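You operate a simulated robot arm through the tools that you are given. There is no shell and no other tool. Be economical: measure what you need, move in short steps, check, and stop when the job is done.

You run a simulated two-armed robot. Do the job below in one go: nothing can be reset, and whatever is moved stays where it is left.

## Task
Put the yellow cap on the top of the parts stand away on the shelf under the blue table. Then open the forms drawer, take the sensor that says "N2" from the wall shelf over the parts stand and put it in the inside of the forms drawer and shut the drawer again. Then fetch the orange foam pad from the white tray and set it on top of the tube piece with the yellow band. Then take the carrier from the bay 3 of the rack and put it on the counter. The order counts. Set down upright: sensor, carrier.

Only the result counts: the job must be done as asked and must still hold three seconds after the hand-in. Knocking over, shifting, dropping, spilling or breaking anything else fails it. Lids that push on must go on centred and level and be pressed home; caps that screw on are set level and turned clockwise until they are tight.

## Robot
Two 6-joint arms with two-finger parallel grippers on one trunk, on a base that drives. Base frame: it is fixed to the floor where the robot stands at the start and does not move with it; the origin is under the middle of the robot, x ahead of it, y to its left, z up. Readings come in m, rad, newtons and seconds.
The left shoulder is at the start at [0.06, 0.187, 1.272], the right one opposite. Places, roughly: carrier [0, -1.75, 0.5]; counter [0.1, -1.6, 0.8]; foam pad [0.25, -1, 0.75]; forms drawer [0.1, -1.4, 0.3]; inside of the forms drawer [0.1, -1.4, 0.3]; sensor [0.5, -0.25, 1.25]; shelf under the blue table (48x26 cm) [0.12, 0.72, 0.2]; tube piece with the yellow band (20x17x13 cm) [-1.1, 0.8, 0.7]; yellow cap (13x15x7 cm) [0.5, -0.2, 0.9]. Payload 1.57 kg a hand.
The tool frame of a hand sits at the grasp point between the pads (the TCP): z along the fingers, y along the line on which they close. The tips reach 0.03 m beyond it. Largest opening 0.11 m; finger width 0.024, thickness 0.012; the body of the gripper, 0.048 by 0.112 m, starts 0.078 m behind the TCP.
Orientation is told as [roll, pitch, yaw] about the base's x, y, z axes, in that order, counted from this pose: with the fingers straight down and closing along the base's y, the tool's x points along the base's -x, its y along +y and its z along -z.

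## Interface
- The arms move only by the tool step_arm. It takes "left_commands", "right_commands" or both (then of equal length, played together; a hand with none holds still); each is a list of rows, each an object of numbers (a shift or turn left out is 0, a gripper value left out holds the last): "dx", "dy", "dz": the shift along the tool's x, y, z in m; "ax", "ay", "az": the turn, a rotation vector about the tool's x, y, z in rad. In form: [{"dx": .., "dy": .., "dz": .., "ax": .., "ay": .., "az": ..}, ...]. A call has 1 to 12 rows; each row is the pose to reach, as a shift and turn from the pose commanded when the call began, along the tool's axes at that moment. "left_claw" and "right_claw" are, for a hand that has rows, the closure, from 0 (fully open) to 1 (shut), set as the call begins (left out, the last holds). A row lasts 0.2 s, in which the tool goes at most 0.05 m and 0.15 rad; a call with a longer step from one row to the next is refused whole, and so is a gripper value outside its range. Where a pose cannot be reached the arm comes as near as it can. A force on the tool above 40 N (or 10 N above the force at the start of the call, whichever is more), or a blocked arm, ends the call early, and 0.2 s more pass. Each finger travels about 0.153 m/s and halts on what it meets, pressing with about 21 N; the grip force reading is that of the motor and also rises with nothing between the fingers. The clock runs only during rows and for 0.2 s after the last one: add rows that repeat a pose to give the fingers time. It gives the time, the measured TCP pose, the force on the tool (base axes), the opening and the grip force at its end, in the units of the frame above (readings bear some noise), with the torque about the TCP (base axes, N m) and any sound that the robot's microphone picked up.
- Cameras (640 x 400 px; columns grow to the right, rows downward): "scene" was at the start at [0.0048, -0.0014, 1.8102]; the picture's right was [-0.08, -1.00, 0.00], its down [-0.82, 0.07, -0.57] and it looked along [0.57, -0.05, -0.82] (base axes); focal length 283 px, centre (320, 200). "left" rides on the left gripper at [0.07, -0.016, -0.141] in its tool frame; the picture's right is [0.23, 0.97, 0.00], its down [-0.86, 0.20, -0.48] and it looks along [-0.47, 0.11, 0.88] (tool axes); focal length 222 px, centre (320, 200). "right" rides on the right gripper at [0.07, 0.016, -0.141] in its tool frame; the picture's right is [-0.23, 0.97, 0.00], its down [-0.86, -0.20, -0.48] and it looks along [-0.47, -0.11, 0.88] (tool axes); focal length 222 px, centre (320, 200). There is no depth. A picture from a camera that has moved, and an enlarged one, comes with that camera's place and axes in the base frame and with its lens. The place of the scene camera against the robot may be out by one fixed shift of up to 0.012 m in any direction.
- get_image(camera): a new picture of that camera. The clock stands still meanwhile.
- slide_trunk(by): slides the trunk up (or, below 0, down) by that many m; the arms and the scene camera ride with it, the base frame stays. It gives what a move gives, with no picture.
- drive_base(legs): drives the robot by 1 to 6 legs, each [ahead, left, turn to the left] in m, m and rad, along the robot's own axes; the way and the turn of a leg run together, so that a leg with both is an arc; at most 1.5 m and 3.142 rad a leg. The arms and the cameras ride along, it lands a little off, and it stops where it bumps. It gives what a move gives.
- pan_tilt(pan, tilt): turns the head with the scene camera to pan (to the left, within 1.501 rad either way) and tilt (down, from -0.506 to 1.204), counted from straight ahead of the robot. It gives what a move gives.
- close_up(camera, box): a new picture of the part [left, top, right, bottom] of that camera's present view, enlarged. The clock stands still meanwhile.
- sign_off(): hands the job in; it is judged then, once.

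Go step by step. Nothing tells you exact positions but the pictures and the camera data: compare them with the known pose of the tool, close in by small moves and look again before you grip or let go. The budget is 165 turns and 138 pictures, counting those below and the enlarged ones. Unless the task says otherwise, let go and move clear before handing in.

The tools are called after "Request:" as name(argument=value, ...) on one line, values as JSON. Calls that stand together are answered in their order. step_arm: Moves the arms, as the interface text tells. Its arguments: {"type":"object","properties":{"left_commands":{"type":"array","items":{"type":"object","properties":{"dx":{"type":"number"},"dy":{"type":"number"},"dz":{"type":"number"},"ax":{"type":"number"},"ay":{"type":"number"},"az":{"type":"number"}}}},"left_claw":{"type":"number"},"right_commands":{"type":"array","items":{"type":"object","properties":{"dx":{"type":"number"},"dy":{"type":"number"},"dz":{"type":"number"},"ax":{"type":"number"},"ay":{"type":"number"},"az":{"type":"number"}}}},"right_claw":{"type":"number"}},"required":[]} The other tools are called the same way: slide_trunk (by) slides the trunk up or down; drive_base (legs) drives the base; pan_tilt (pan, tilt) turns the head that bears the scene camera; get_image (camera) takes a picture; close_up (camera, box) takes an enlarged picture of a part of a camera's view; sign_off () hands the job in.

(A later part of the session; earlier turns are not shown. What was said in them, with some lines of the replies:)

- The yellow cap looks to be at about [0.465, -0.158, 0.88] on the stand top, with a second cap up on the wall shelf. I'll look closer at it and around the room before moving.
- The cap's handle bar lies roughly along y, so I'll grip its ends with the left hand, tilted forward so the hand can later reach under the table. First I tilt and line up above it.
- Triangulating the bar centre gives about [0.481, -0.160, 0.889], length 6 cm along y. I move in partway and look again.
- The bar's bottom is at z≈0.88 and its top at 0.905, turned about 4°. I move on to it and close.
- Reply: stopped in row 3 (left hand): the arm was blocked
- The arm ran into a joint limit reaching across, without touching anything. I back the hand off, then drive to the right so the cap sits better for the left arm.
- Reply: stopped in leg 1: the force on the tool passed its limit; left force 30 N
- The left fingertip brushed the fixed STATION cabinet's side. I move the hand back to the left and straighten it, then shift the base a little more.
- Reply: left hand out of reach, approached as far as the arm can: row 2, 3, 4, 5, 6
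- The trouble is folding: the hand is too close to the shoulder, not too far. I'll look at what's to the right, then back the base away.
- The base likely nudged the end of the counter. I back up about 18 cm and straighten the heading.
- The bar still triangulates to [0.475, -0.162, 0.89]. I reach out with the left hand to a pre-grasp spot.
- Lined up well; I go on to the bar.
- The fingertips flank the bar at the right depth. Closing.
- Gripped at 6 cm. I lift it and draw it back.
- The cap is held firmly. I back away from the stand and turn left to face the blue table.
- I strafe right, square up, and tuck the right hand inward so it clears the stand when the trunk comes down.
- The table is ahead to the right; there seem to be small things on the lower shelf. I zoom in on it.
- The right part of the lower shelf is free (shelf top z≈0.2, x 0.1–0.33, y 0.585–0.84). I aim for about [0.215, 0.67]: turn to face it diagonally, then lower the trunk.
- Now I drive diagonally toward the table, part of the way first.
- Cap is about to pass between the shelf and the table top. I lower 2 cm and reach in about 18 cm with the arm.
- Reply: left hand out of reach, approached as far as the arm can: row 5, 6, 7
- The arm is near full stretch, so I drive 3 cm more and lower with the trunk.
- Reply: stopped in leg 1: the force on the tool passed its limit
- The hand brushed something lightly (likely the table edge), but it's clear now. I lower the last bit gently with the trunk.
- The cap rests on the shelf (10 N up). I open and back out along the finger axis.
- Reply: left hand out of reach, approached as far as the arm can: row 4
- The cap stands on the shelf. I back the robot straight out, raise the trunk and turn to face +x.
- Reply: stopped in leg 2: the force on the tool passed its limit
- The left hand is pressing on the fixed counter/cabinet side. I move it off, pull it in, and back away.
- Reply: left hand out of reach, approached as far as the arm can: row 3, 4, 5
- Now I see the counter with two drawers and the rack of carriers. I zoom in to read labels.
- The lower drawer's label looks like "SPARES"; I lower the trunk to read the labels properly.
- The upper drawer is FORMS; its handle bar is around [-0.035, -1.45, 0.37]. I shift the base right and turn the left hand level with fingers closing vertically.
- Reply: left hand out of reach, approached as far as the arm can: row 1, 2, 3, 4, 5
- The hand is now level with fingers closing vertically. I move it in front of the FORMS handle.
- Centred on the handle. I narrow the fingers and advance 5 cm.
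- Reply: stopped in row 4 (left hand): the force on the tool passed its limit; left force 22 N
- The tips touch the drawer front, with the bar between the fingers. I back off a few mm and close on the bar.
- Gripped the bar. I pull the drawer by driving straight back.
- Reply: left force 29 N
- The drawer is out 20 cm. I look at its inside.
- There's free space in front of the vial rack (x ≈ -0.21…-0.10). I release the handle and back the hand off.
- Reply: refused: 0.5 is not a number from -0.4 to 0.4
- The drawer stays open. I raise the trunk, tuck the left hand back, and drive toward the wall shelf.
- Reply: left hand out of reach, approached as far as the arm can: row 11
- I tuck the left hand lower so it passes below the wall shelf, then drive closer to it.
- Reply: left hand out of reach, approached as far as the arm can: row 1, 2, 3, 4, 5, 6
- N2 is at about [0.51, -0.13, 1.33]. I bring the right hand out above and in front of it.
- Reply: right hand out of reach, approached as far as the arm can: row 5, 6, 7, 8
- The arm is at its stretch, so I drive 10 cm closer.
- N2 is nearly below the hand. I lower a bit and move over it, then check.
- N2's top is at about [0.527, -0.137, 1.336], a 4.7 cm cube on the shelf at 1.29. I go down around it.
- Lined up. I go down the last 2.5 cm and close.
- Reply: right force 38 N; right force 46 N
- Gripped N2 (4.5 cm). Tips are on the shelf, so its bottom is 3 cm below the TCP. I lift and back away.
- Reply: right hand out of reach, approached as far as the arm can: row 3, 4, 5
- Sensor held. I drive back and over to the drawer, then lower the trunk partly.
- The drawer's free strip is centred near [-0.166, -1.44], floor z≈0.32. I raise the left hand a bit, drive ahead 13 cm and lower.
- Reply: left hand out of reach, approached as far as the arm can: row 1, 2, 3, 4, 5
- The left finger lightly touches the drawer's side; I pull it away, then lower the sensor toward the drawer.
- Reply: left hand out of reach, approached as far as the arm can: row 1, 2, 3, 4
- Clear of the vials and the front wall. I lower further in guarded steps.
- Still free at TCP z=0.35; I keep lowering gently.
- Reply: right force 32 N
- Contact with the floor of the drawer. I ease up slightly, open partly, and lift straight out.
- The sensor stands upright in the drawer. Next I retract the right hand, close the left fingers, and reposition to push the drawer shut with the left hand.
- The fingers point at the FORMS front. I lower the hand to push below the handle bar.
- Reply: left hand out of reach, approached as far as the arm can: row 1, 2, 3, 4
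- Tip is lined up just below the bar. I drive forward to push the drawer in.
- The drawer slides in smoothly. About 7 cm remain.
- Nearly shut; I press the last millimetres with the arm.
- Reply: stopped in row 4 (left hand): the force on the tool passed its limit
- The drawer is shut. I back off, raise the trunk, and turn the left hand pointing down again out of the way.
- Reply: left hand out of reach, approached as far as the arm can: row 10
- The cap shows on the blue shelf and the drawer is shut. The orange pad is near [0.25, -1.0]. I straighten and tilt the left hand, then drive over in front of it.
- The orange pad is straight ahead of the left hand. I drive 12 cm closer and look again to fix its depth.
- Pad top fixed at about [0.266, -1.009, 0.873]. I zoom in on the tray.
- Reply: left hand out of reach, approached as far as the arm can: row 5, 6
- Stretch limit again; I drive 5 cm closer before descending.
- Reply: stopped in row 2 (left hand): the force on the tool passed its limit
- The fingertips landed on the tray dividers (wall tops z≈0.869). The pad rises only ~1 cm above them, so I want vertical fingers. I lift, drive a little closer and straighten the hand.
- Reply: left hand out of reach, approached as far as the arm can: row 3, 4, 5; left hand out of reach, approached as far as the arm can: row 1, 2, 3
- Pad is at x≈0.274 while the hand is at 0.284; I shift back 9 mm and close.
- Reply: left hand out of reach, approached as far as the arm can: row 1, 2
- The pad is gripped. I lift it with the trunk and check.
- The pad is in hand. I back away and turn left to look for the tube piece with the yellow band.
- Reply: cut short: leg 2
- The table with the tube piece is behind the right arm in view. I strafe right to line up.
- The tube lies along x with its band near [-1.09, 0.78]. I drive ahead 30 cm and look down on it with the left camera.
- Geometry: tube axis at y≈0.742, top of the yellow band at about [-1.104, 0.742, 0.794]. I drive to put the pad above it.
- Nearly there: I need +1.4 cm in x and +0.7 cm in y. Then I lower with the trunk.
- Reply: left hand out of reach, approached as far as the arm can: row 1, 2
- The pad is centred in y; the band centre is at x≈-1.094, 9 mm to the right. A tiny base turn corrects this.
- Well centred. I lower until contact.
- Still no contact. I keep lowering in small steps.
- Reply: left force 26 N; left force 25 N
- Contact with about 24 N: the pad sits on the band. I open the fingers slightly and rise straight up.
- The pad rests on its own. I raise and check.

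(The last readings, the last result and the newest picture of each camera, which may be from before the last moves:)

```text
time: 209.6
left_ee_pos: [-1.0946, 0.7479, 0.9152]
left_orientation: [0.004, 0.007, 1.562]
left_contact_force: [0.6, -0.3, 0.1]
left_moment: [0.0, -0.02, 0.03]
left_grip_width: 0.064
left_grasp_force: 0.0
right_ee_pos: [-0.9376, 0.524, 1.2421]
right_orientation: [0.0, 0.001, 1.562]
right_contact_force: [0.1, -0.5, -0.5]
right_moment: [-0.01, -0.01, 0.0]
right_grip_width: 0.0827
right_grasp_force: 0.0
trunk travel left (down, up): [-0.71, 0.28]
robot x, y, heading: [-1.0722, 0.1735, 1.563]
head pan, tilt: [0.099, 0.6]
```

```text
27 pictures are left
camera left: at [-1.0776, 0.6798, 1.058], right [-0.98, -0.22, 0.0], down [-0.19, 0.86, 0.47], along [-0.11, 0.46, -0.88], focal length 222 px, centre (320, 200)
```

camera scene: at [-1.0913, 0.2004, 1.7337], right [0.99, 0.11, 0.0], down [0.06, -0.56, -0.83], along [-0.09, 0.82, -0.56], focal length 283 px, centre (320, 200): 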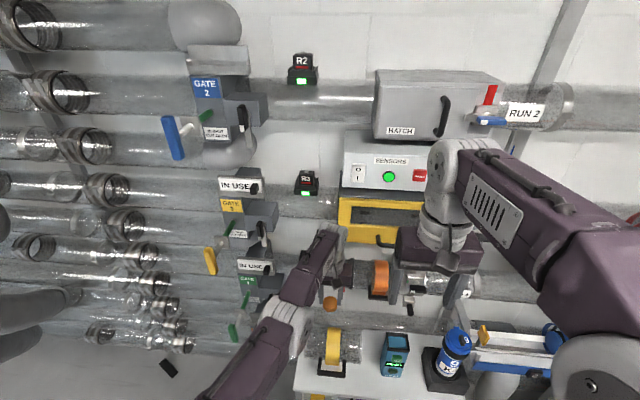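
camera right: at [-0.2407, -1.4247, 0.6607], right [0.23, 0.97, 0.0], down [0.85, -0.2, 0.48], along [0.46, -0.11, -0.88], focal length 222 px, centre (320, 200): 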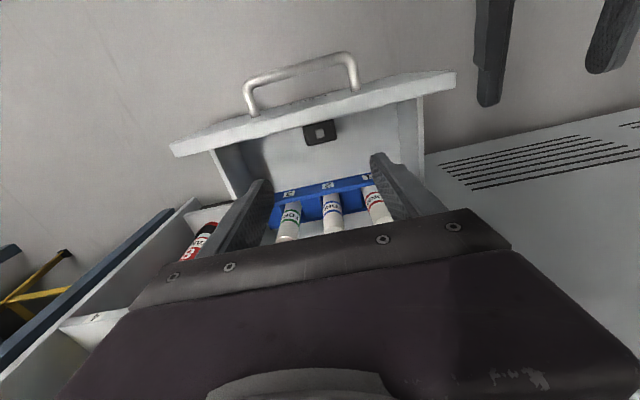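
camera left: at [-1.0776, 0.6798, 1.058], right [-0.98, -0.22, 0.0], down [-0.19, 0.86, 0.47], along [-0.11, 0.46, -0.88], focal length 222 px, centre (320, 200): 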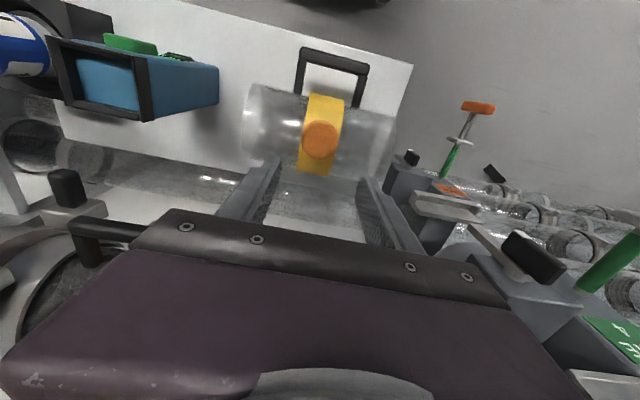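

The pad sits on the yellow band. Now the carrier: I back out, turn to face the counter and drive in front of the rack.

Request:
drive_base(legs=[[-0.5, 0, 0], [0, 0, -1.562]])

Request:
drive_base(legs=[[0, -1.2, 0]])

Request:
slide_trunk(by=-0.3)

Request:
pan_tilt(pan=-0.1, tilt=0.5)

Request:
get_image(camera="scene")

```text
time: 216.3
left_ee_pos: [-0.5096, -0.2959, 0.9146]
left_orientation: [0.004, 0.005, 0.001]
left_contact_force: [0.4, 0.0, -0.8]
left_moment: [0.02, -0.02, -0.03]
left_grip_width: 0.0637
left_grasp_force: 0.1
right_ee_pos: [-0.7307, -0.4547, 1.2433]
right_orientation: [0.0, 0.0, 0.002]
right_contact_force: [-0.7, -0.7, 0.4]
right_moment: [-0.02, 0.01, 0.03]
right_grip_width: 0.0827
right_grasp_force: 0.1
trunk travel left (down, up): [-0.71, 0.28]
robot x, y, heading: [-1.0809, -0.319, -0.001]
head pan, tilt: [0.099, 0.6]
```

```text
time: 222.6
left_ee_pos: [-0.513, -1.5373, 0.9155]
left_orientation: [0.003, 0.007, -0.011]
left_contact_force: [-0.7, 0.0, -0.2]
left_moment: [0.02, -0.02, -0.02]
left_grip_width: 0.0639
left_grasp_force: 0.1
right_ee_pos: [-0.7365, -1.6938, 1.2422]
right_orientation: [0.0, 0.0, -0.008]
right_contact_force: [-0.6, 0.0, -0.7]
right_moment: [0.04, -0.01, 0.02]
right_grip_width: 0.0826
right_grasp_force: 0.1
trunk travel left (down, up): [-0.71, 0.28]
robot x, y, heading: [-1.0884, -1.5564, -0.01]
head pan, tilt: [0.099, 0.6]
```

```text
time: 225.6
left_ee_pos: [-0.5128, -1.5369, 0.6159]
left_orientation: [0.004, 0.009, -0.01]
left_contact_force: [0.2, 0.0, 0.0]
left_moment: [0.02, 0.01, -0.03]
left_grip_width: 0.0639
left_grasp_force: 0.1
right_ee_pos: [-0.7364, -1.6948, 0.9426]
right_orientation: [0.0, 0.001, -0.007]
right_contact_force: [0.8, 0.3, -0.1]
right_moment: [0.03, 0.02, -0.01]
right_grip_width: 0.0825
right_grasp_force: 0.0
trunk travel left (down, up): [-0.41, 0.58]
robot x, y, heading: [-1.0871, -1.5584, -0.009]
head pan, tilt: [0.099, 0.6]
```

```text
time: 226.3
left_ee_pos: [-0.514, -1.5379, 0.6152]
left_orientation: [0.002, 0.008, -0.011]
left_contact_force: [0.1, 0.4, -0.7]
left_moment: [0.01, -0.01, 0.02]
left_grip_width: 0.0638
left_grasp_force: 0.1
right_ee_pos: [-0.7366, -1.6942, 0.9423]
right_orientation: [-0.001, 0.0, -0.011]
right_contact_force: [-0.6, 0.6, -1.0]
right_moment: [-0.02, -0.03, 0.0]
right_grip_width: 0.0824
right_grasp_force: 0.0
trunk travel left (down, up): [-0.41, 0.58]
robot x, y, heading: [-1.0848, -1.5543, -0.009]
head pan, tilt: [-0.099, 0.499]
```

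```text
26 pictures are left
camera scene: at [-1.0634, -1.5616, 1.3587], right [-0.11, -0.99, 0.0], down [-0.48, 0.05, -0.88], along [0.87, -0.09, -0.48], focal length 283 px, centre (320, 200)
```

scene: 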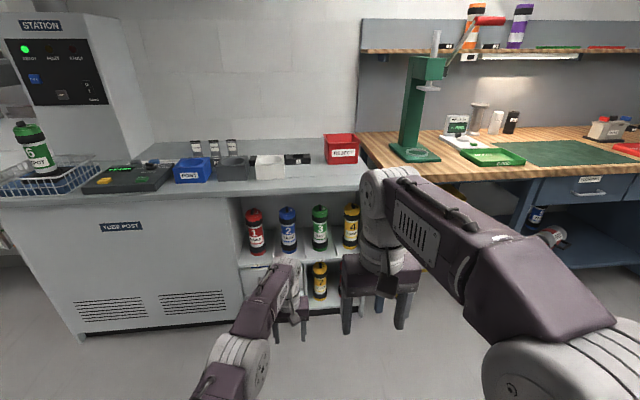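

Carrier 3 (green, bay 3) is at about [0.03, -1.675], centre z≈0.6. I turn the right hand to point forward while reaching ahead.

Request:
step_arm(right_commands=[{"ay": -0.13, "dx": -0.03}, {"ay": -0.26, "dx": -0.06}, {"ay": -0.39, "dx": -0.09}, {"ay": -0.52, "dx": -0.12}, {"ay": -0.65, "dx": -0.15}, {"ay": -0.78, "dx": -0.18}, {"ay": -0.91, "dx": -0.21}, {"ay": -1.04, "dx": -0.24}, {"ay": -1.17, "dx": -0.27}, {"ay": -1.3, "dx": -0.29}, {"ay": -1.43, "dx": -0.31}, {"ay": -1.43, "dx": -0.31}], right_claw=0)

Request:
get_image(camera="right")

```text
time: 228.9
left_ee_pos: [-0.5129, -1.5382, 0.6161]
left_orientation: [0.004, 0.006, -0.011]
left_contact_force: [0.5, 0.3, -0.7]
left_moment: [0.01, -0.03, -0.01]
left_grip_width: 0.0636
left_grasp_force: 0.1
right_ee_pos: [-0.4298, -1.6937, 0.9414]
right_orientation: [-0.005, -1.429, -0.008]
right_contact_force: [0.6, 0.4, -0.8]
right_moment: [0.02, -0.01, -0.01]
right_grip_width: 0.1099
right_grasp_force: 0.2
right hand out of reach, approached as far as the arm can: row 9
trunk travel left (down, up): [-0.41, 0.58]
robot x, y, heading: [-1.0888, -1.556, -0.005]
head pan, tilt: [-0.099, 0.499]
```

```text
25 pictures are left
camera right: at [-0.5786, -1.6763, 0.892], right [0.04, 0.97, 0.22], down [-0.36, -0.19, 0.91], along [0.93, -0.12, 0.34], focal length 222 px, centre (320, 200)
```

right: 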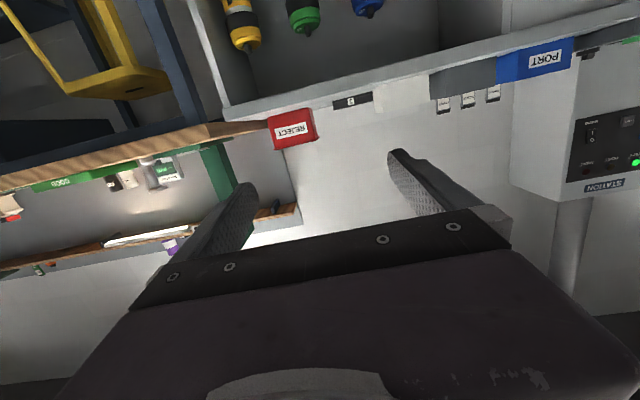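

The right hand now points forward cleanly. I lower it to the carrier's height.

Request:
slide_trunk(by=-0.36)

Request:
get_image(camera="right")

Request:
get_image(camera="scene")

```text
time: 232.4
left_ee_pos: [-0.5114, -1.5374, 0.2549]
left_orientation: [0.004, 0.007, -0.011]
left_contact_force: [1.0, 0.0, 0.0]
left_moment: [-0.01, -0.01, -0.01]
left_grip_width: 0.0638
left_grasp_force: 0.1
right_ee_pos: [-0.4284, -1.6931, 0.5815]
right_orientation: [-0.005, -1.428, -0.009]
right_contact_force: [0.6, 0.9, 0.2]
right_moment: [0.0, 0.03, -0.01]
right_grip_width: 0.11
right_grasp_force: 0.0
trunk travel left (down, up): [-0.05, 0.94]
robot x, y, heading: [-1.0835, -1.556, -0.011]
head pan, tilt: [-0.099, 0.499]
```

```text
24 pictures are left
camera right: at [-0.5787, -1.6763, 0.5322], right [0.05, 0.97, 0.22], down [-0.35, -0.19, 0.91], along [0.93, -0.12, 0.34], focal length 222 px, centre (320, 200)
```

right: 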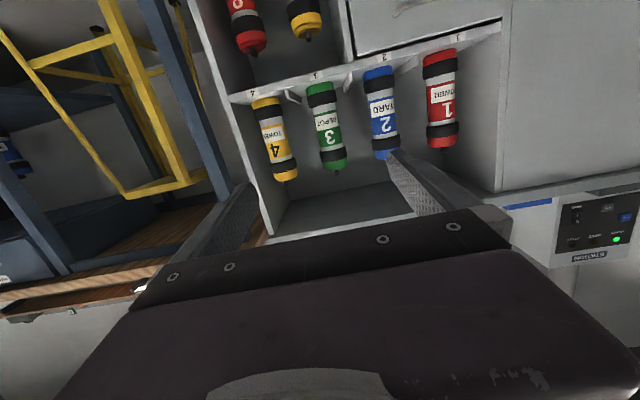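

```text
23 pictures are left
camera scene: at [-1.0634, -1.5617, 0.9987], right [-0.11, -0.99, 0.0], down [-0.48, 0.05, -0.88], along [0.87, -0.1, -0.48], focal length 283 px, centre (320, 200)
```

scene: 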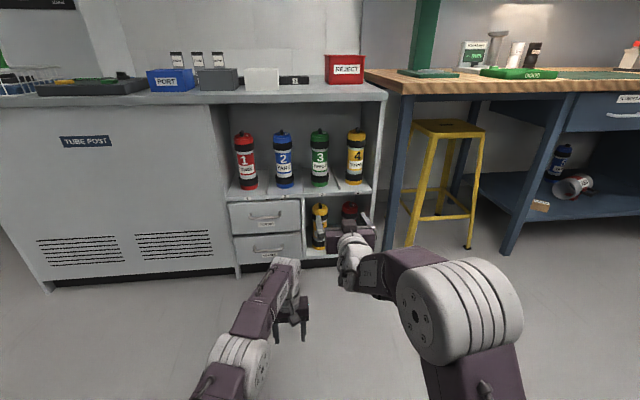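

Carrier 3 stands at about [0.06, -1.69], z 0.467–0.69, in the bay marked 3. I extend the right arm 15 cm first so the left hand stays clear of the drawers.

Request:
step_arm(right_commands=[{"dx": -0.006, "dz": 0.04}, {"dx": -0.011, "dz": 0.08}, {"dx": -0.017, "dz": 0.12}, {"dx": -0.0212, "dz": 0.1485}, {"dx": -0.0212, "dz": 0.1485}])

Request:
drive_base(legs=[[0.2, 0, 0.008]])

Request:
get_image(camera="right")

```text
time: 233.6
left_ee_pos: [-0.5123, -1.5368, 0.2555]
left_orientation: [0.003, 0.007, -0.011]
left_contact_force: [0.1, -0.1, 0.4]
left_moment: [0.0, 0.03, -0.03]
left_grip_width: 0.0635
left_grasp_force: 0.2
right_ee_pos: [-0.2818, -1.6958, 0.5791]
right_orientation: [-0.003, -1.429, -0.011]
right_contact_force: [-0.9, 0.3, -0.2]
right_moment: [0.0, -0.03, -0.04]
right_grip_width: 0.1098
right_grasp_force: 0.1
trunk travel left (down, up): [-0.05, 0.94]
robot x, y, heading: [-1.0877, -1.558, -0.013]
head pan, tilt: [-0.099, 0.499]
```

```text
time: 235.2
left_ee_pos: [-0.3153, -1.5331, 0.2561]
left_orientation: [0.003, 0.007, -0.003]
left_contact_force: [0.4, 0.0, -0.7]
left_moment: [0.02, 0.0, 0.01]
left_grip_width: 0.0639
left_grasp_force: 0.1
right_ee_pos: [-0.082, -1.6897, 0.5805]
right_orientation: [-0.005, -1.428, -0.002]
right_contact_force: [0.6, 0.5, -0.6]
right_moment: [0.05, 0.01, 0.02]
right_grip_width: 0.1101
right_grasp_force: 0.1
trunk travel left (down, up): [-0.05, 0.94]
robot x, y, heading: [-0.8863, -1.5607, -0.002]
head pan, tilt: [-0.099, 0.499]
```

```text
22 pictures are left
camera right: at [-0.2316, -1.6736, 0.531], right [0.04, 0.97, 0.22], down [-0.35, -0.2, 0.91], along [0.93, -0.11, 0.34], focal length 222 px, centre (320, 200)
```

right: 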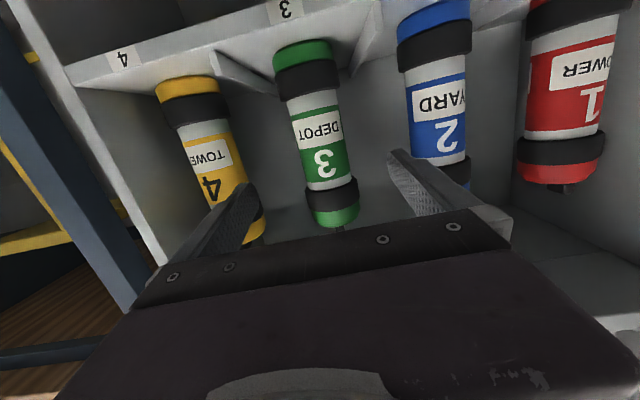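

Aligned on carrier 3 (x≈0.075, y≈-1.688). I advance 9 cm and check before the rest.

Request:
drive_base(legs=[[0.09, 0, 0]])

Request:
get_image(camera="right")

```text
time: 236.3
left_ee_pos: [-0.225, -1.5349, 0.255]
left_orientation: [0.006, 0.008, -0.004]
left_contact_force: [0.0, -0.3, 0.5]
left_moment: [0.02, 0.01, -0.01]
left_grip_width: 0.0638
left_grasp_force: 0.0
right_ee_pos: [0.0083, -1.6906, 0.5802]
right_orientation: [-0.006, -1.43, -0.002]
right_contact_force: [0.8, 0.5, 0.6]
right_moment: [0.01, 0.01, 0.05]
right_grip_width: 0.11
right_grasp_force: 0.0
trunk travel left (down, up): [-0.05, 0.94]
robot x, y, heading: [-0.7993, -1.558, -0.005]
head pan, tilt: [-0.099, 0.499]
```

```text
21 pictures are left
camera right: at [-0.1418, -1.6742, 0.531], right [0.04, 0.97, 0.22], down [-0.35, -0.2, 0.91], along [0.93, -0.11, 0.34], focal length 222 px, centre (320, 200)
```

right: 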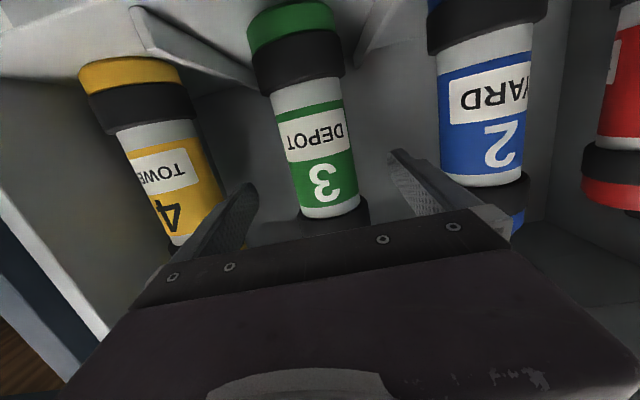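

Request:
drive_base(legs=[[0.063, 0, 0]])

Request:
get_image(camera="right")

```text
time: 237.3
left_ee_pos: [-0.1625, -1.5349, 0.255]
left_orientation: [0.003, 0.007, -0.003]
left_contact_force: [0.3, -0.3, -0.5]
left_moment: [0.01, 0.02, 0.03]
left_grip_width: 0.064
left_grasp_force: 0.1
right_ee_pos: [0.0712, -1.6919, 0.5788]
right_orientation: [-0.003, -1.429, -0.005]
right_contact_force: [-0.3, -1.4, -0.4]
right_moment: [-0.01, 0.05, -0.03]
right_grip_width: 0.1098
right_grasp_force: 0.0
trunk travel left (down, up): [-0.05, 0.94]
robot x, y, heading: [-0.7344, -1.5589, -0.001]
head pan, tilt: [-0.099, 0.499]
```

```text
20 pictures are left
camera right: at [-0.0791, -1.675, 0.531], right [0.04, 0.97, 0.22], down [-0.35, -0.2, 0.91], along [0.93, -0.12, 0.34], focal length 222 px, centre (320, 200)
```

right: 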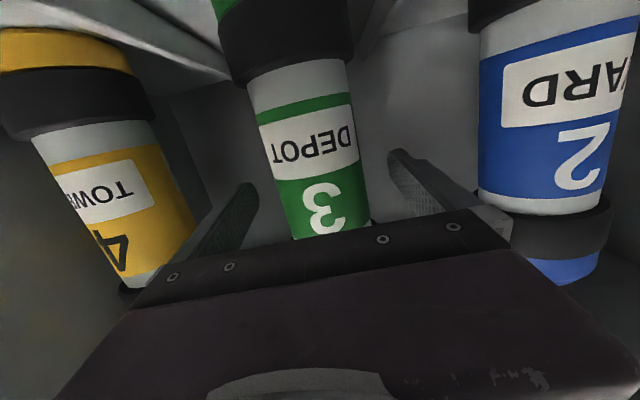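

The fingers flank the carrier's middle. Closing.

Request:
step_arm(right_commands=[{}, {}, {}, {}], right_claw=1)

Request:
slide_trunk(by=0.03)

Request:
get_image(camera="right")

Request:
close_up(camera="scene", box=[240, 50, 480, 200])

```text
time: 238.3
left_ee_pos: [-0.1616, -1.5347, 0.2557]
left_orientation: [0.004, 0.006, -0.003]
left_contact_force: [-0.3, 0.1, -0.4]
left_moment: [-0.02, -0.02, -0.03]
left_grip_width: 0.0637
left_grasp_force: 0.0
right_ee_pos: [0.0717, -1.6913, 0.5817]
right_orientation: [-0.001, -1.428, -0.005]
right_contact_force: [0.6, 0.0, 0.6]
right_moment: [0.07, 0.0, -0.01]
right_grip_width: 0.0649
right_grasp_force: 21.4
trunk travel left (down, up): [-0.05, 0.94]
robot x, y, heading: [-0.7322, -1.5576, -0.006]
head pan, tilt: [-0.099, 0.499]
```

```text
time: 239.0
left_ee_pos: [-0.1616, -1.5347, 0.2847]
left_orientation: [0.003, 0.006, -0.004]
left_contact_force: [0.4, -0.8, -0.2]
left_moment: [0.0, 0.01, 0.0]
left_grip_width: 0.0639
left_grasp_force: 0.0
right_ee_pos: [0.0709, -1.6914, 0.6091]
right_orientation: [-0.004, -1.426, -0.005]
right_contact_force: [0.3, 1.2, -2.6]
right_moment: [0.01, 0.07, 0.0]
right_grip_width: 0.0651
right_grasp_force: 20.8
trunk travel left (down, up): [-0.08, 0.91]
robot x, y, heading: [-0.7349, -1.5579, 0.002]
head pan, tilt: [-0.099, 0.499]
```

```text
19 pictures are left
camera right: at [-0.0788, -1.675, 0.5604], right [0.04, 0.97, 0.22], down [-0.35, -0.2, 0.92], along [0.94, -0.12, 0.34], focal length 222 px, centre (320, 200)
```

right: 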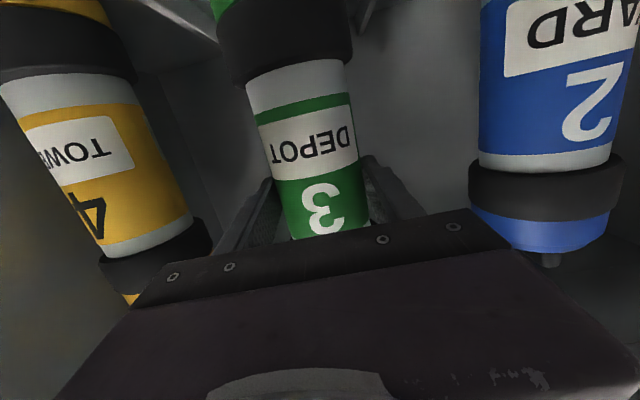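

```text
2.67 times, centred on (360, 125) of scene
camera zoom: at [-0.7114, -1.5629, 1.0287], right [-0.1, -0.99, 0.0], down [-0.48, 0.05, -0.88], along [0.87, -0.09, -0.48], focal length 754 px, centre (213, 400)
```

zoom: 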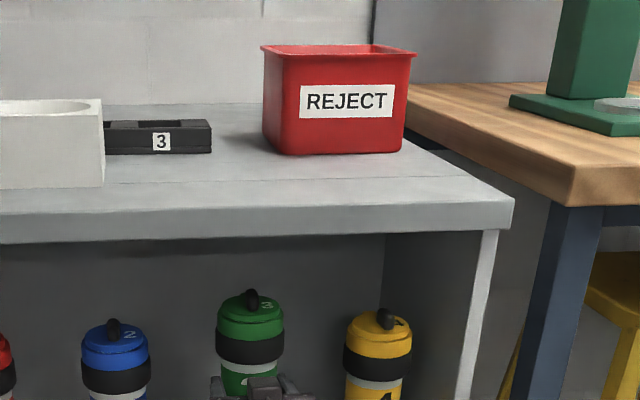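

The carrier is held upright and lifted. I draw it out, raise it above the counter (top z≈0.85), and look.

Request:
drive_base(legs=[[-0.25, 0, 0]])

Request:
slide_trunk(by=0.4)

Request:
slide_trunk(by=0.02)

Request:
get_image(camera="scene")

Request:
get_image(camera="right")

```text
time: 240.8
left_ee_pos: [-0.4121, -1.5314, 0.2858]
left_orientation: [0.004, 0.007, 0.0]
left_contact_force: [-0.4, 0.6, -0.3]
left_moment: [0.0, 0.04, -0.03]
left_grip_width: 0.0639
left_grasp_force: 0.0
right_ee_pos: [-0.1794, -1.6873, 0.609]
right_orientation: [-0.001, -1.428, -0.001]
right_contact_force: [0.0, -0.1, -2.5]
right_moment: [0.03, 0.06, 0.02]
right_grip_width: 0.065
right_grasp_force: 20.9
trunk travel left (down, up): [-0.08, 0.91]
robot x, y, heading: [-0.9818, -1.556, -0.002]
head pan, tilt: [-0.099, 0.499]
```

```text
time: 244.7
left_ee_pos: [-0.4123, -1.5327, 0.6844]
left_orientation: [0.004, 0.008, 0.002]
left_contact_force: [0.0, -0.5, 0.3]
left_moment: [0.0, 0.01, 0.0]
left_grip_width: 0.0638
left_grasp_force: 0.0
right_ee_pos: [-0.1793, -1.6885, 1.0091]
right_orientation: [-0.004, -1.427, -0.001]
right_contact_force: [-0.6, -0.1, -2.5]
right_moment: [-0.01, 0.05, 0.02]
right_grip_width: 0.0651
right_grasp_force: 21.0
trunk travel left (down, up): [-0.48, 0.51]
robot x, y, heading: [-0.9895, -1.5588, -0.003]
head pan, tilt: [-0.099, 0.499]
```

```text
time: 245.3
left_ee_pos: [-0.4114, -1.5327, 0.7055]
left_orientation: [0.003, 0.008, -0.002]
left_contact_force: [0.8, 0.1, 0.1]
left_moment: [0.01, 0.0, -0.02]
left_grip_width: 0.0636
left_grasp_force: 0.2
right_ee_pos: [-0.1782, -1.69, 1.0289]
right_orientation: [-0.003, -1.426, -0.004]
right_contact_force: [0.5, -0.4, -1.5]
right_moment: [0.04, 0.03, -0.03]
right_grip_width: 0.0652
right_grasp_force: 21.4
trunk travel left (down, up): [-0.5, 0.49]
robot x, y, heading: [-0.9843, -1.5577, -0.004]
head pan, tilt: [-0.099, 0.499]
```

```text
17 pictures are left
camera scene: at [-0.9606, -1.5626, 1.4487], right [-0.1, -1.0, 0.0], down [-0.48, 0.05, -0.88], along [0.87, -0.09, -0.48], focal length 283 px, centre (320, 200)
```

scene: 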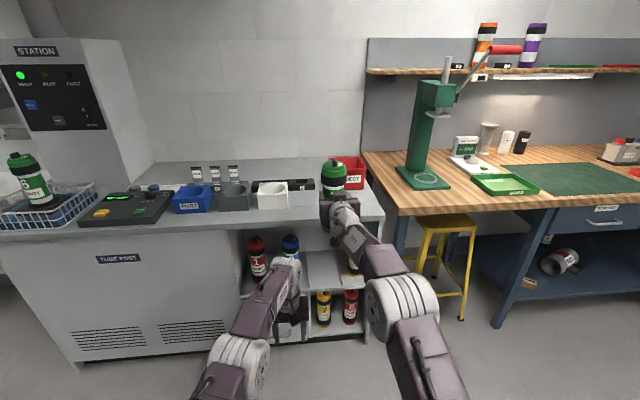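

```text
16 pictures are left
camera right: at [-0.3277, -1.6726, 0.9803], right [0.04, 0.97, 0.22], down [-0.35, -0.2, 0.92], along [0.94, -0.11, 0.34], focal length 222 px, centre (320, 200)
```

right: 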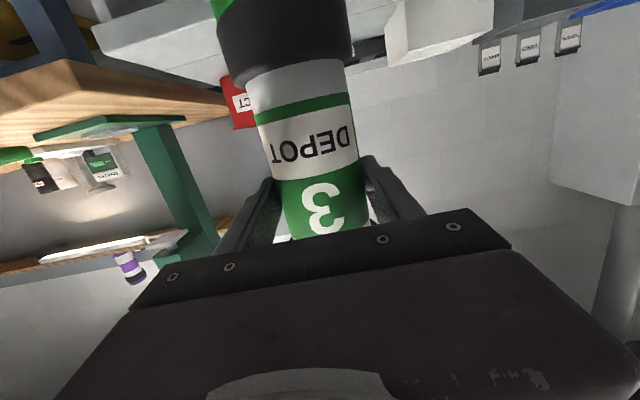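

The spot at y≈-1.69 between the white cup and REJECT box is free. I drive forward to carry it over the counter.

Request:
drive_base(legs=[[0.27, 0, 0]])

Request:
get_image(camera="scene")

```text
time: 247.2
left_ee_pos: [-0.1474, -1.5353, 0.7047]
left_orientation: [0.003, 0.008, -0.005]
left_contact_force: [-0.1, -0.5, 0.4]
left_moment: [0.03, 0.0, 0.02]
left_grip_width: 0.0637
left_grasp_force: 0.1
right_ee_pos: [0.0839, -1.692, 1.0286]
right_orientation: [-0.002, -1.425, -0.006]
right_contact_force: [0.3, -0.7, -2.3]
right_moment: [-0.01, 0.01, -0.02]
right_grip_width: 0.065
right_grasp_force: 21.1
trunk travel left (down, up): [-0.5, 0.49]
robot x, y, heading: [-0.7228, -1.559, -0.005]
head pan, tilt: [-0.099, 0.499]
```

```text
15 pictures are left
camera scene: at [-0.6975, -1.563, 1.4487], right [-0.1, -0.99, 0.0], down [-0.48, 0.05, -0.88], along [0.87, -0.09, -0.48], focal length 283 px, centre (320, 200)
```

scene: 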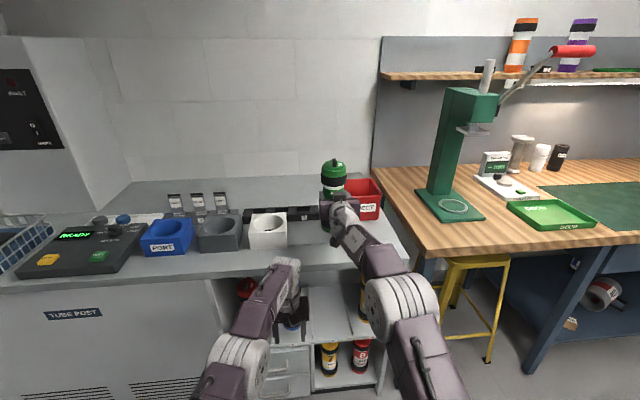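

Request:
slide_trunk(by=-0.045)

Request:
slide_trunk(by=-0.008)

Request:
slide_trunk(by=-0.006)

Request:
close_up(camera="scene", box=[240, 130, 440, 255])

```text
time: 248.1
left_ee_pos: [-0.1482, -1.5352, 0.661]
left_orientation: [0.007, 0.007, -0.005]
left_contact_force: [0.0, -0.6, -0.3]
left_moment: [-0.02, 0.02, 0.01]
left_grip_width: 0.0637
left_grasp_force: 0.0
right_ee_pos: [0.0838, -1.6921, 0.9845]
right_orientation: [-0.002, -1.427, -0.006]
right_contact_force: [0.3, -0.2, -2.3]
right_moment: [-0.01, 0.04, -0.01]
right_grip_width: 0.0649
right_grasp_force: 20.9
trunk travel left (down, up): [-0.455, 0.535]
robot x, y, heading: [-0.7243, -1.5592, -0.007]
head pan, tilt: [-0.099, 0.499]
```

```text
time: 248.7
left_ee_pos: [-0.1507, -1.5346, 0.6536]
left_orientation: [0.003, 0.004, -0.005]
left_contact_force: [0.4, 0.0, -0.7]
left_moment: [-0.01, 0.01, 0.0]
left_grip_width: 0.0637
left_grasp_force: 0.0
right_ee_pos: [0.0835, -1.6914, 0.9796]
right_orientation: [-0.002, -1.432, -0.006]
right_contact_force: [3.3, 1.3, 7.7]
right_moment: [0.17, -0.23, -0.05]
right_grip_width: 0.0652
right_grasp_force: 20.6
trunk travel left (down, up): [-0.447, 0.543]
robot x, y, heading: [-0.7245, -1.5575, -0.005]
head pan, tilt: [-0.099, 0.499]
```

```text
time: 249.2
left_ee_pos: [-0.1513, -1.5337, 0.647]
left_orientation: [0.004, 0.003, -0.006]
left_contact_force: [-0.3, -0.6, -0.6]
left_moment: [0.0, 0.01, 0.03]
left_grip_width: 0.064
left_grasp_force: 0.0
right_ee_pos: [0.0815, -1.691, 0.9756]
right_orientation: [-0.003, -1.432, -0.006]
right_contact_force: [1.6, -0.6, 19.0]
right_moment: [0.49, -0.42, 0.02]
right_grip_width: 0.0652
right_grasp_force: 21.5
trunk travel left (down, up): [-0.441, 0.549]
robot x, y, heading: [-0.7239, -1.556, -0.004]
head pan, tilt: [-0.099, 0.499]
```

```text
3.20 times, centred on (340, 192) of scene
camera zoom: at [-0.7025, -1.5625, 1.39], right [-0.1, -0.99, 0.0], down [-0.47, 0.05, -0.88], along [0.87, -0.09, -0.48], focal length 905 px, centre (256, 224)
```

zoom: 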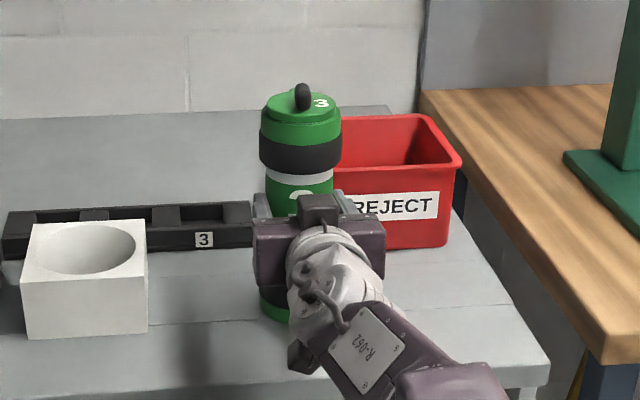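

The carrier is standing on the counter (19 N). I open the fingers and drive straight back.

Request:
step_arm(right_commands=[{}, {}, {}, {}], right_claw=0)

Request:
drive_base(legs=[[-0.3, 0, 0]])

Request:
get_image(camera="scene")

```text
time: 250.2
left_ee_pos: [-0.1495, -1.5347, 0.6463]
left_orientation: [0.003, 0.006, -0.004]
left_contact_force: [0.5, -0.7, -0.5]
left_moment: [0.03, -0.02, 0.03]
left_grip_width: 0.0639
left_grasp_force: 0.0
right_ee_pos: [0.0842, -1.6918, 0.9707]
right_orientation: [-0.003, -1.427, -0.005]
right_contact_force: [0.3, -0.3, -0.4]
right_moment: [0.03, -0.02, -0.01]
right_grip_width: 0.11
right_grasp_force: 0.1
trunk travel left (down, up): [-0.441, 0.549]
robot x, y, heading: [-0.7199, -1.5574, -0.002]
head pan, tilt: [-0.099, 0.499]
```

```text
time: 252.3
left_ee_pos: [-0.4541, -1.5349, 0.6476]
left_orientation: [0.003, 0.006, -0.009]
left_contact_force: [0.2, 0.1, 0.0]
left_moment: [-0.01, 0.0, -0.03]
left_grip_width: 0.0637
left_grasp_force: 0.1
right_ee_pos: [-0.2214, -1.692, 0.9705]
right_orientation: [-0.005, -1.427, -0.008]
right_contact_force: [-0.7, 0.5, -0.7]
right_moment: [0.01, 0.03, 0.01]
right_grip_width: 0.1096
right_grasp_force: 0.0
trunk travel left (down, up): [-0.441, 0.549]
robot x, y, heading: [-1.0269, -1.5609, -0.01]
head pan, tilt: [-0.099, 0.499]
```

```text
13 pictures are left
camera scene: at [-1.0037, -1.5615, 1.3897], right [-0.11, -0.99, 0.0], down [-0.48, 0.05, -0.88], along [0.87, -0.09, -0.48], focal length 283 px, centre (320, 200)
```

scene: 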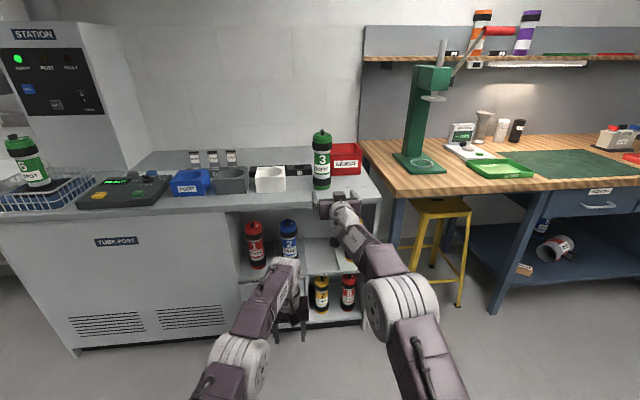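

The carrier stands upright on the counter. A last look toward the tube piece, the blue table and the drawer.

Request:
drive_base(legs=[[-0.1, 0.6, 0]])

Request:
close_up(camera="scene", box=[300, 130, 540, 330])

Request:
pan_tilt(pan=1.4, tilt=0.4)

Request:
get_image(camera="scene")

```text
time: 255.7
left_ee_pos: [-0.5396, -0.9456, 0.6463]
left_orientation: [0.004, 0.006, -0.031]
left_contact_force: [1.5, -0.2, -0.1]
left_moment: [0.01, -0.01, 0.04]
left_grip_width: 0.0639
left_grasp_force: 0.1
right_ee_pos: [-0.3116, -1.1081, 0.9714]
right_orientation: [-0.006, -1.429, -0.029]
right_contact_force: [0.1, 0.7, -0.1]
right_moment: [0.01, 0.0, -0.03]
right_grip_width: 0.1101
right_grasp_force: 0.1
trunk travel left (down, up): [-0.441, 0.549]
robot x, y, heading: [-1.1148, -0.9548, -0.031]
head pan, tilt: [-0.099, 0.499]
```

```text
2.00 times, centred on (420, 230) of scene
camera zoom: at [-1.0907, -0.9591, 1.3897], right [-0.13, -0.99, 0.0], down [-0.47, 0.06, -0.88], along [0.87, -0.11, -0.48], focal length 565 px, centre (120, 140)
```

zoom: 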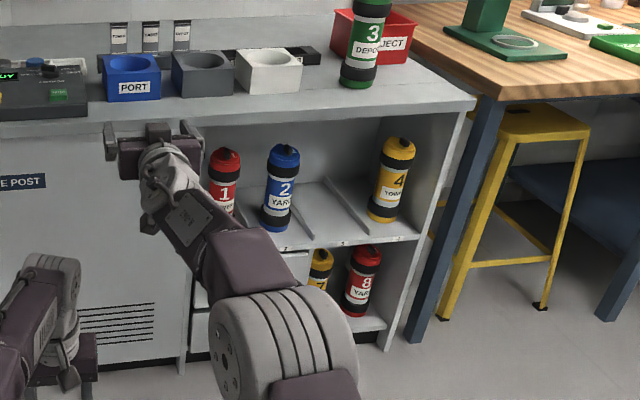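

```text
time: 257.3
left_ee_pos: [-0.5407, -0.9463, 0.646]
left_orientation: [0.004, 0.005, -0.032]
left_contact_force: [-0.7, 0.3, -0.7]
left_moment: [-0.01, -0.03, -0.02]
left_grip_width: 0.0638
left_grasp_force: 0.1
right_ee_pos: [-0.3121, -1.1094, 0.9714]
right_orientation: [-0.002, -1.43, -0.031]
right_contact_force: [0.1, 0.2, -0.1]
right_moment: [0.0, 0.0, 0.01]
right_grip_width: 0.11
right_grasp_force: 0.0
trunk travel left (down, up): [-0.441, 0.549]
robot x, y, heading: [-1.1174, -0.9576, -0.027]
head pan, tilt: [1.4, 0.4]
```

```text
11 pictures are left
camera scene: at [-1.1624, -0.8572, 1.3989], right [0.98, -0.2, 0.0], down [-0.08, -0.38, -0.92], along [0.18, 0.9, -0.39], focal length 283 px, centre (320, 200)
```

scene: 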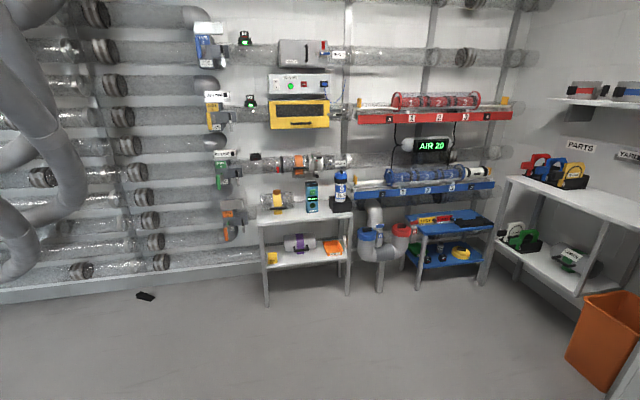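

Request:
close_up(camera="scene", box=[240, 170, 360, 245])

Request:
close_up(camera="scene", box=[390, 200, 510, 275])

```text
5.33 times, centred on (300, 208) of scene
camera zoom: at [-1.1624, -0.8572, 1.3989], right [0.98, -0.2, 0.0], down [-0.08, -0.38, -0.92], along [0.18, 0.9, -0.39], focal length 1508 px, centre (427, 160)
```

zoom: 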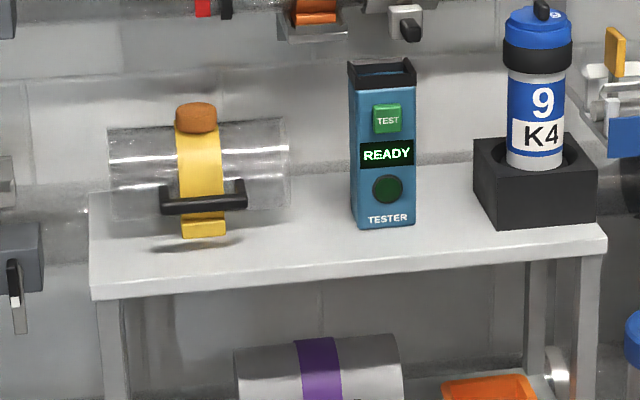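

```text
5.33 times, centred on (450, 238) of scene
camera zoom: at [-1.1624, -0.8572, 1.3989], right [0.98, -0.2, 0.0], down [-0.08, -0.38, -0.92], along [0.18, 0.9, -0.39], focal length 1508 px, centre (-373, 0)
```

zoom: 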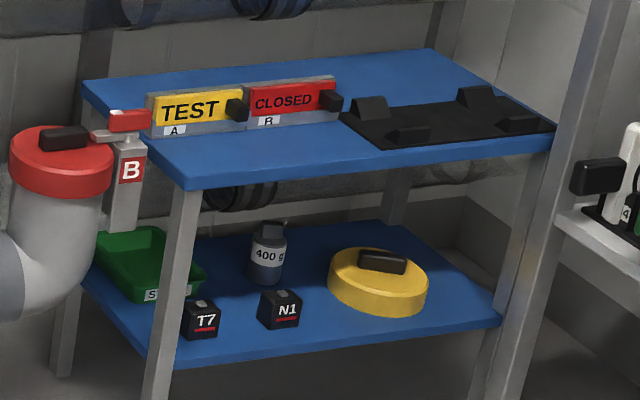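

The pad sits level on the yellow band, the cap lies on the shelf under the blue table, the drawer is shut with N2 inside, and carrier 3 stands on the counter. Handing in.

Request:
sign_off()

```text
The job is handed in.
```

The job is handed in, with all four steps done in the order you gave:
- **Yellow cap:** it is on the shelf under the blue table.
- **Sensor N2:** it stands upright inside the forms drawer, which is shut again.
- **Orange foam pad:** it sits on top of the tube piece with the yellow band.
- **Carrier from bay 3:** it stands upright on the counter.

The hand touched furniture a few times: the STATION cabinet side, the counter end, probably the table edge, the tray dividers and the drawer side. In the last pictures I saw nothing tipped or shifted. The tray and the drawer front were not clearly in those views.
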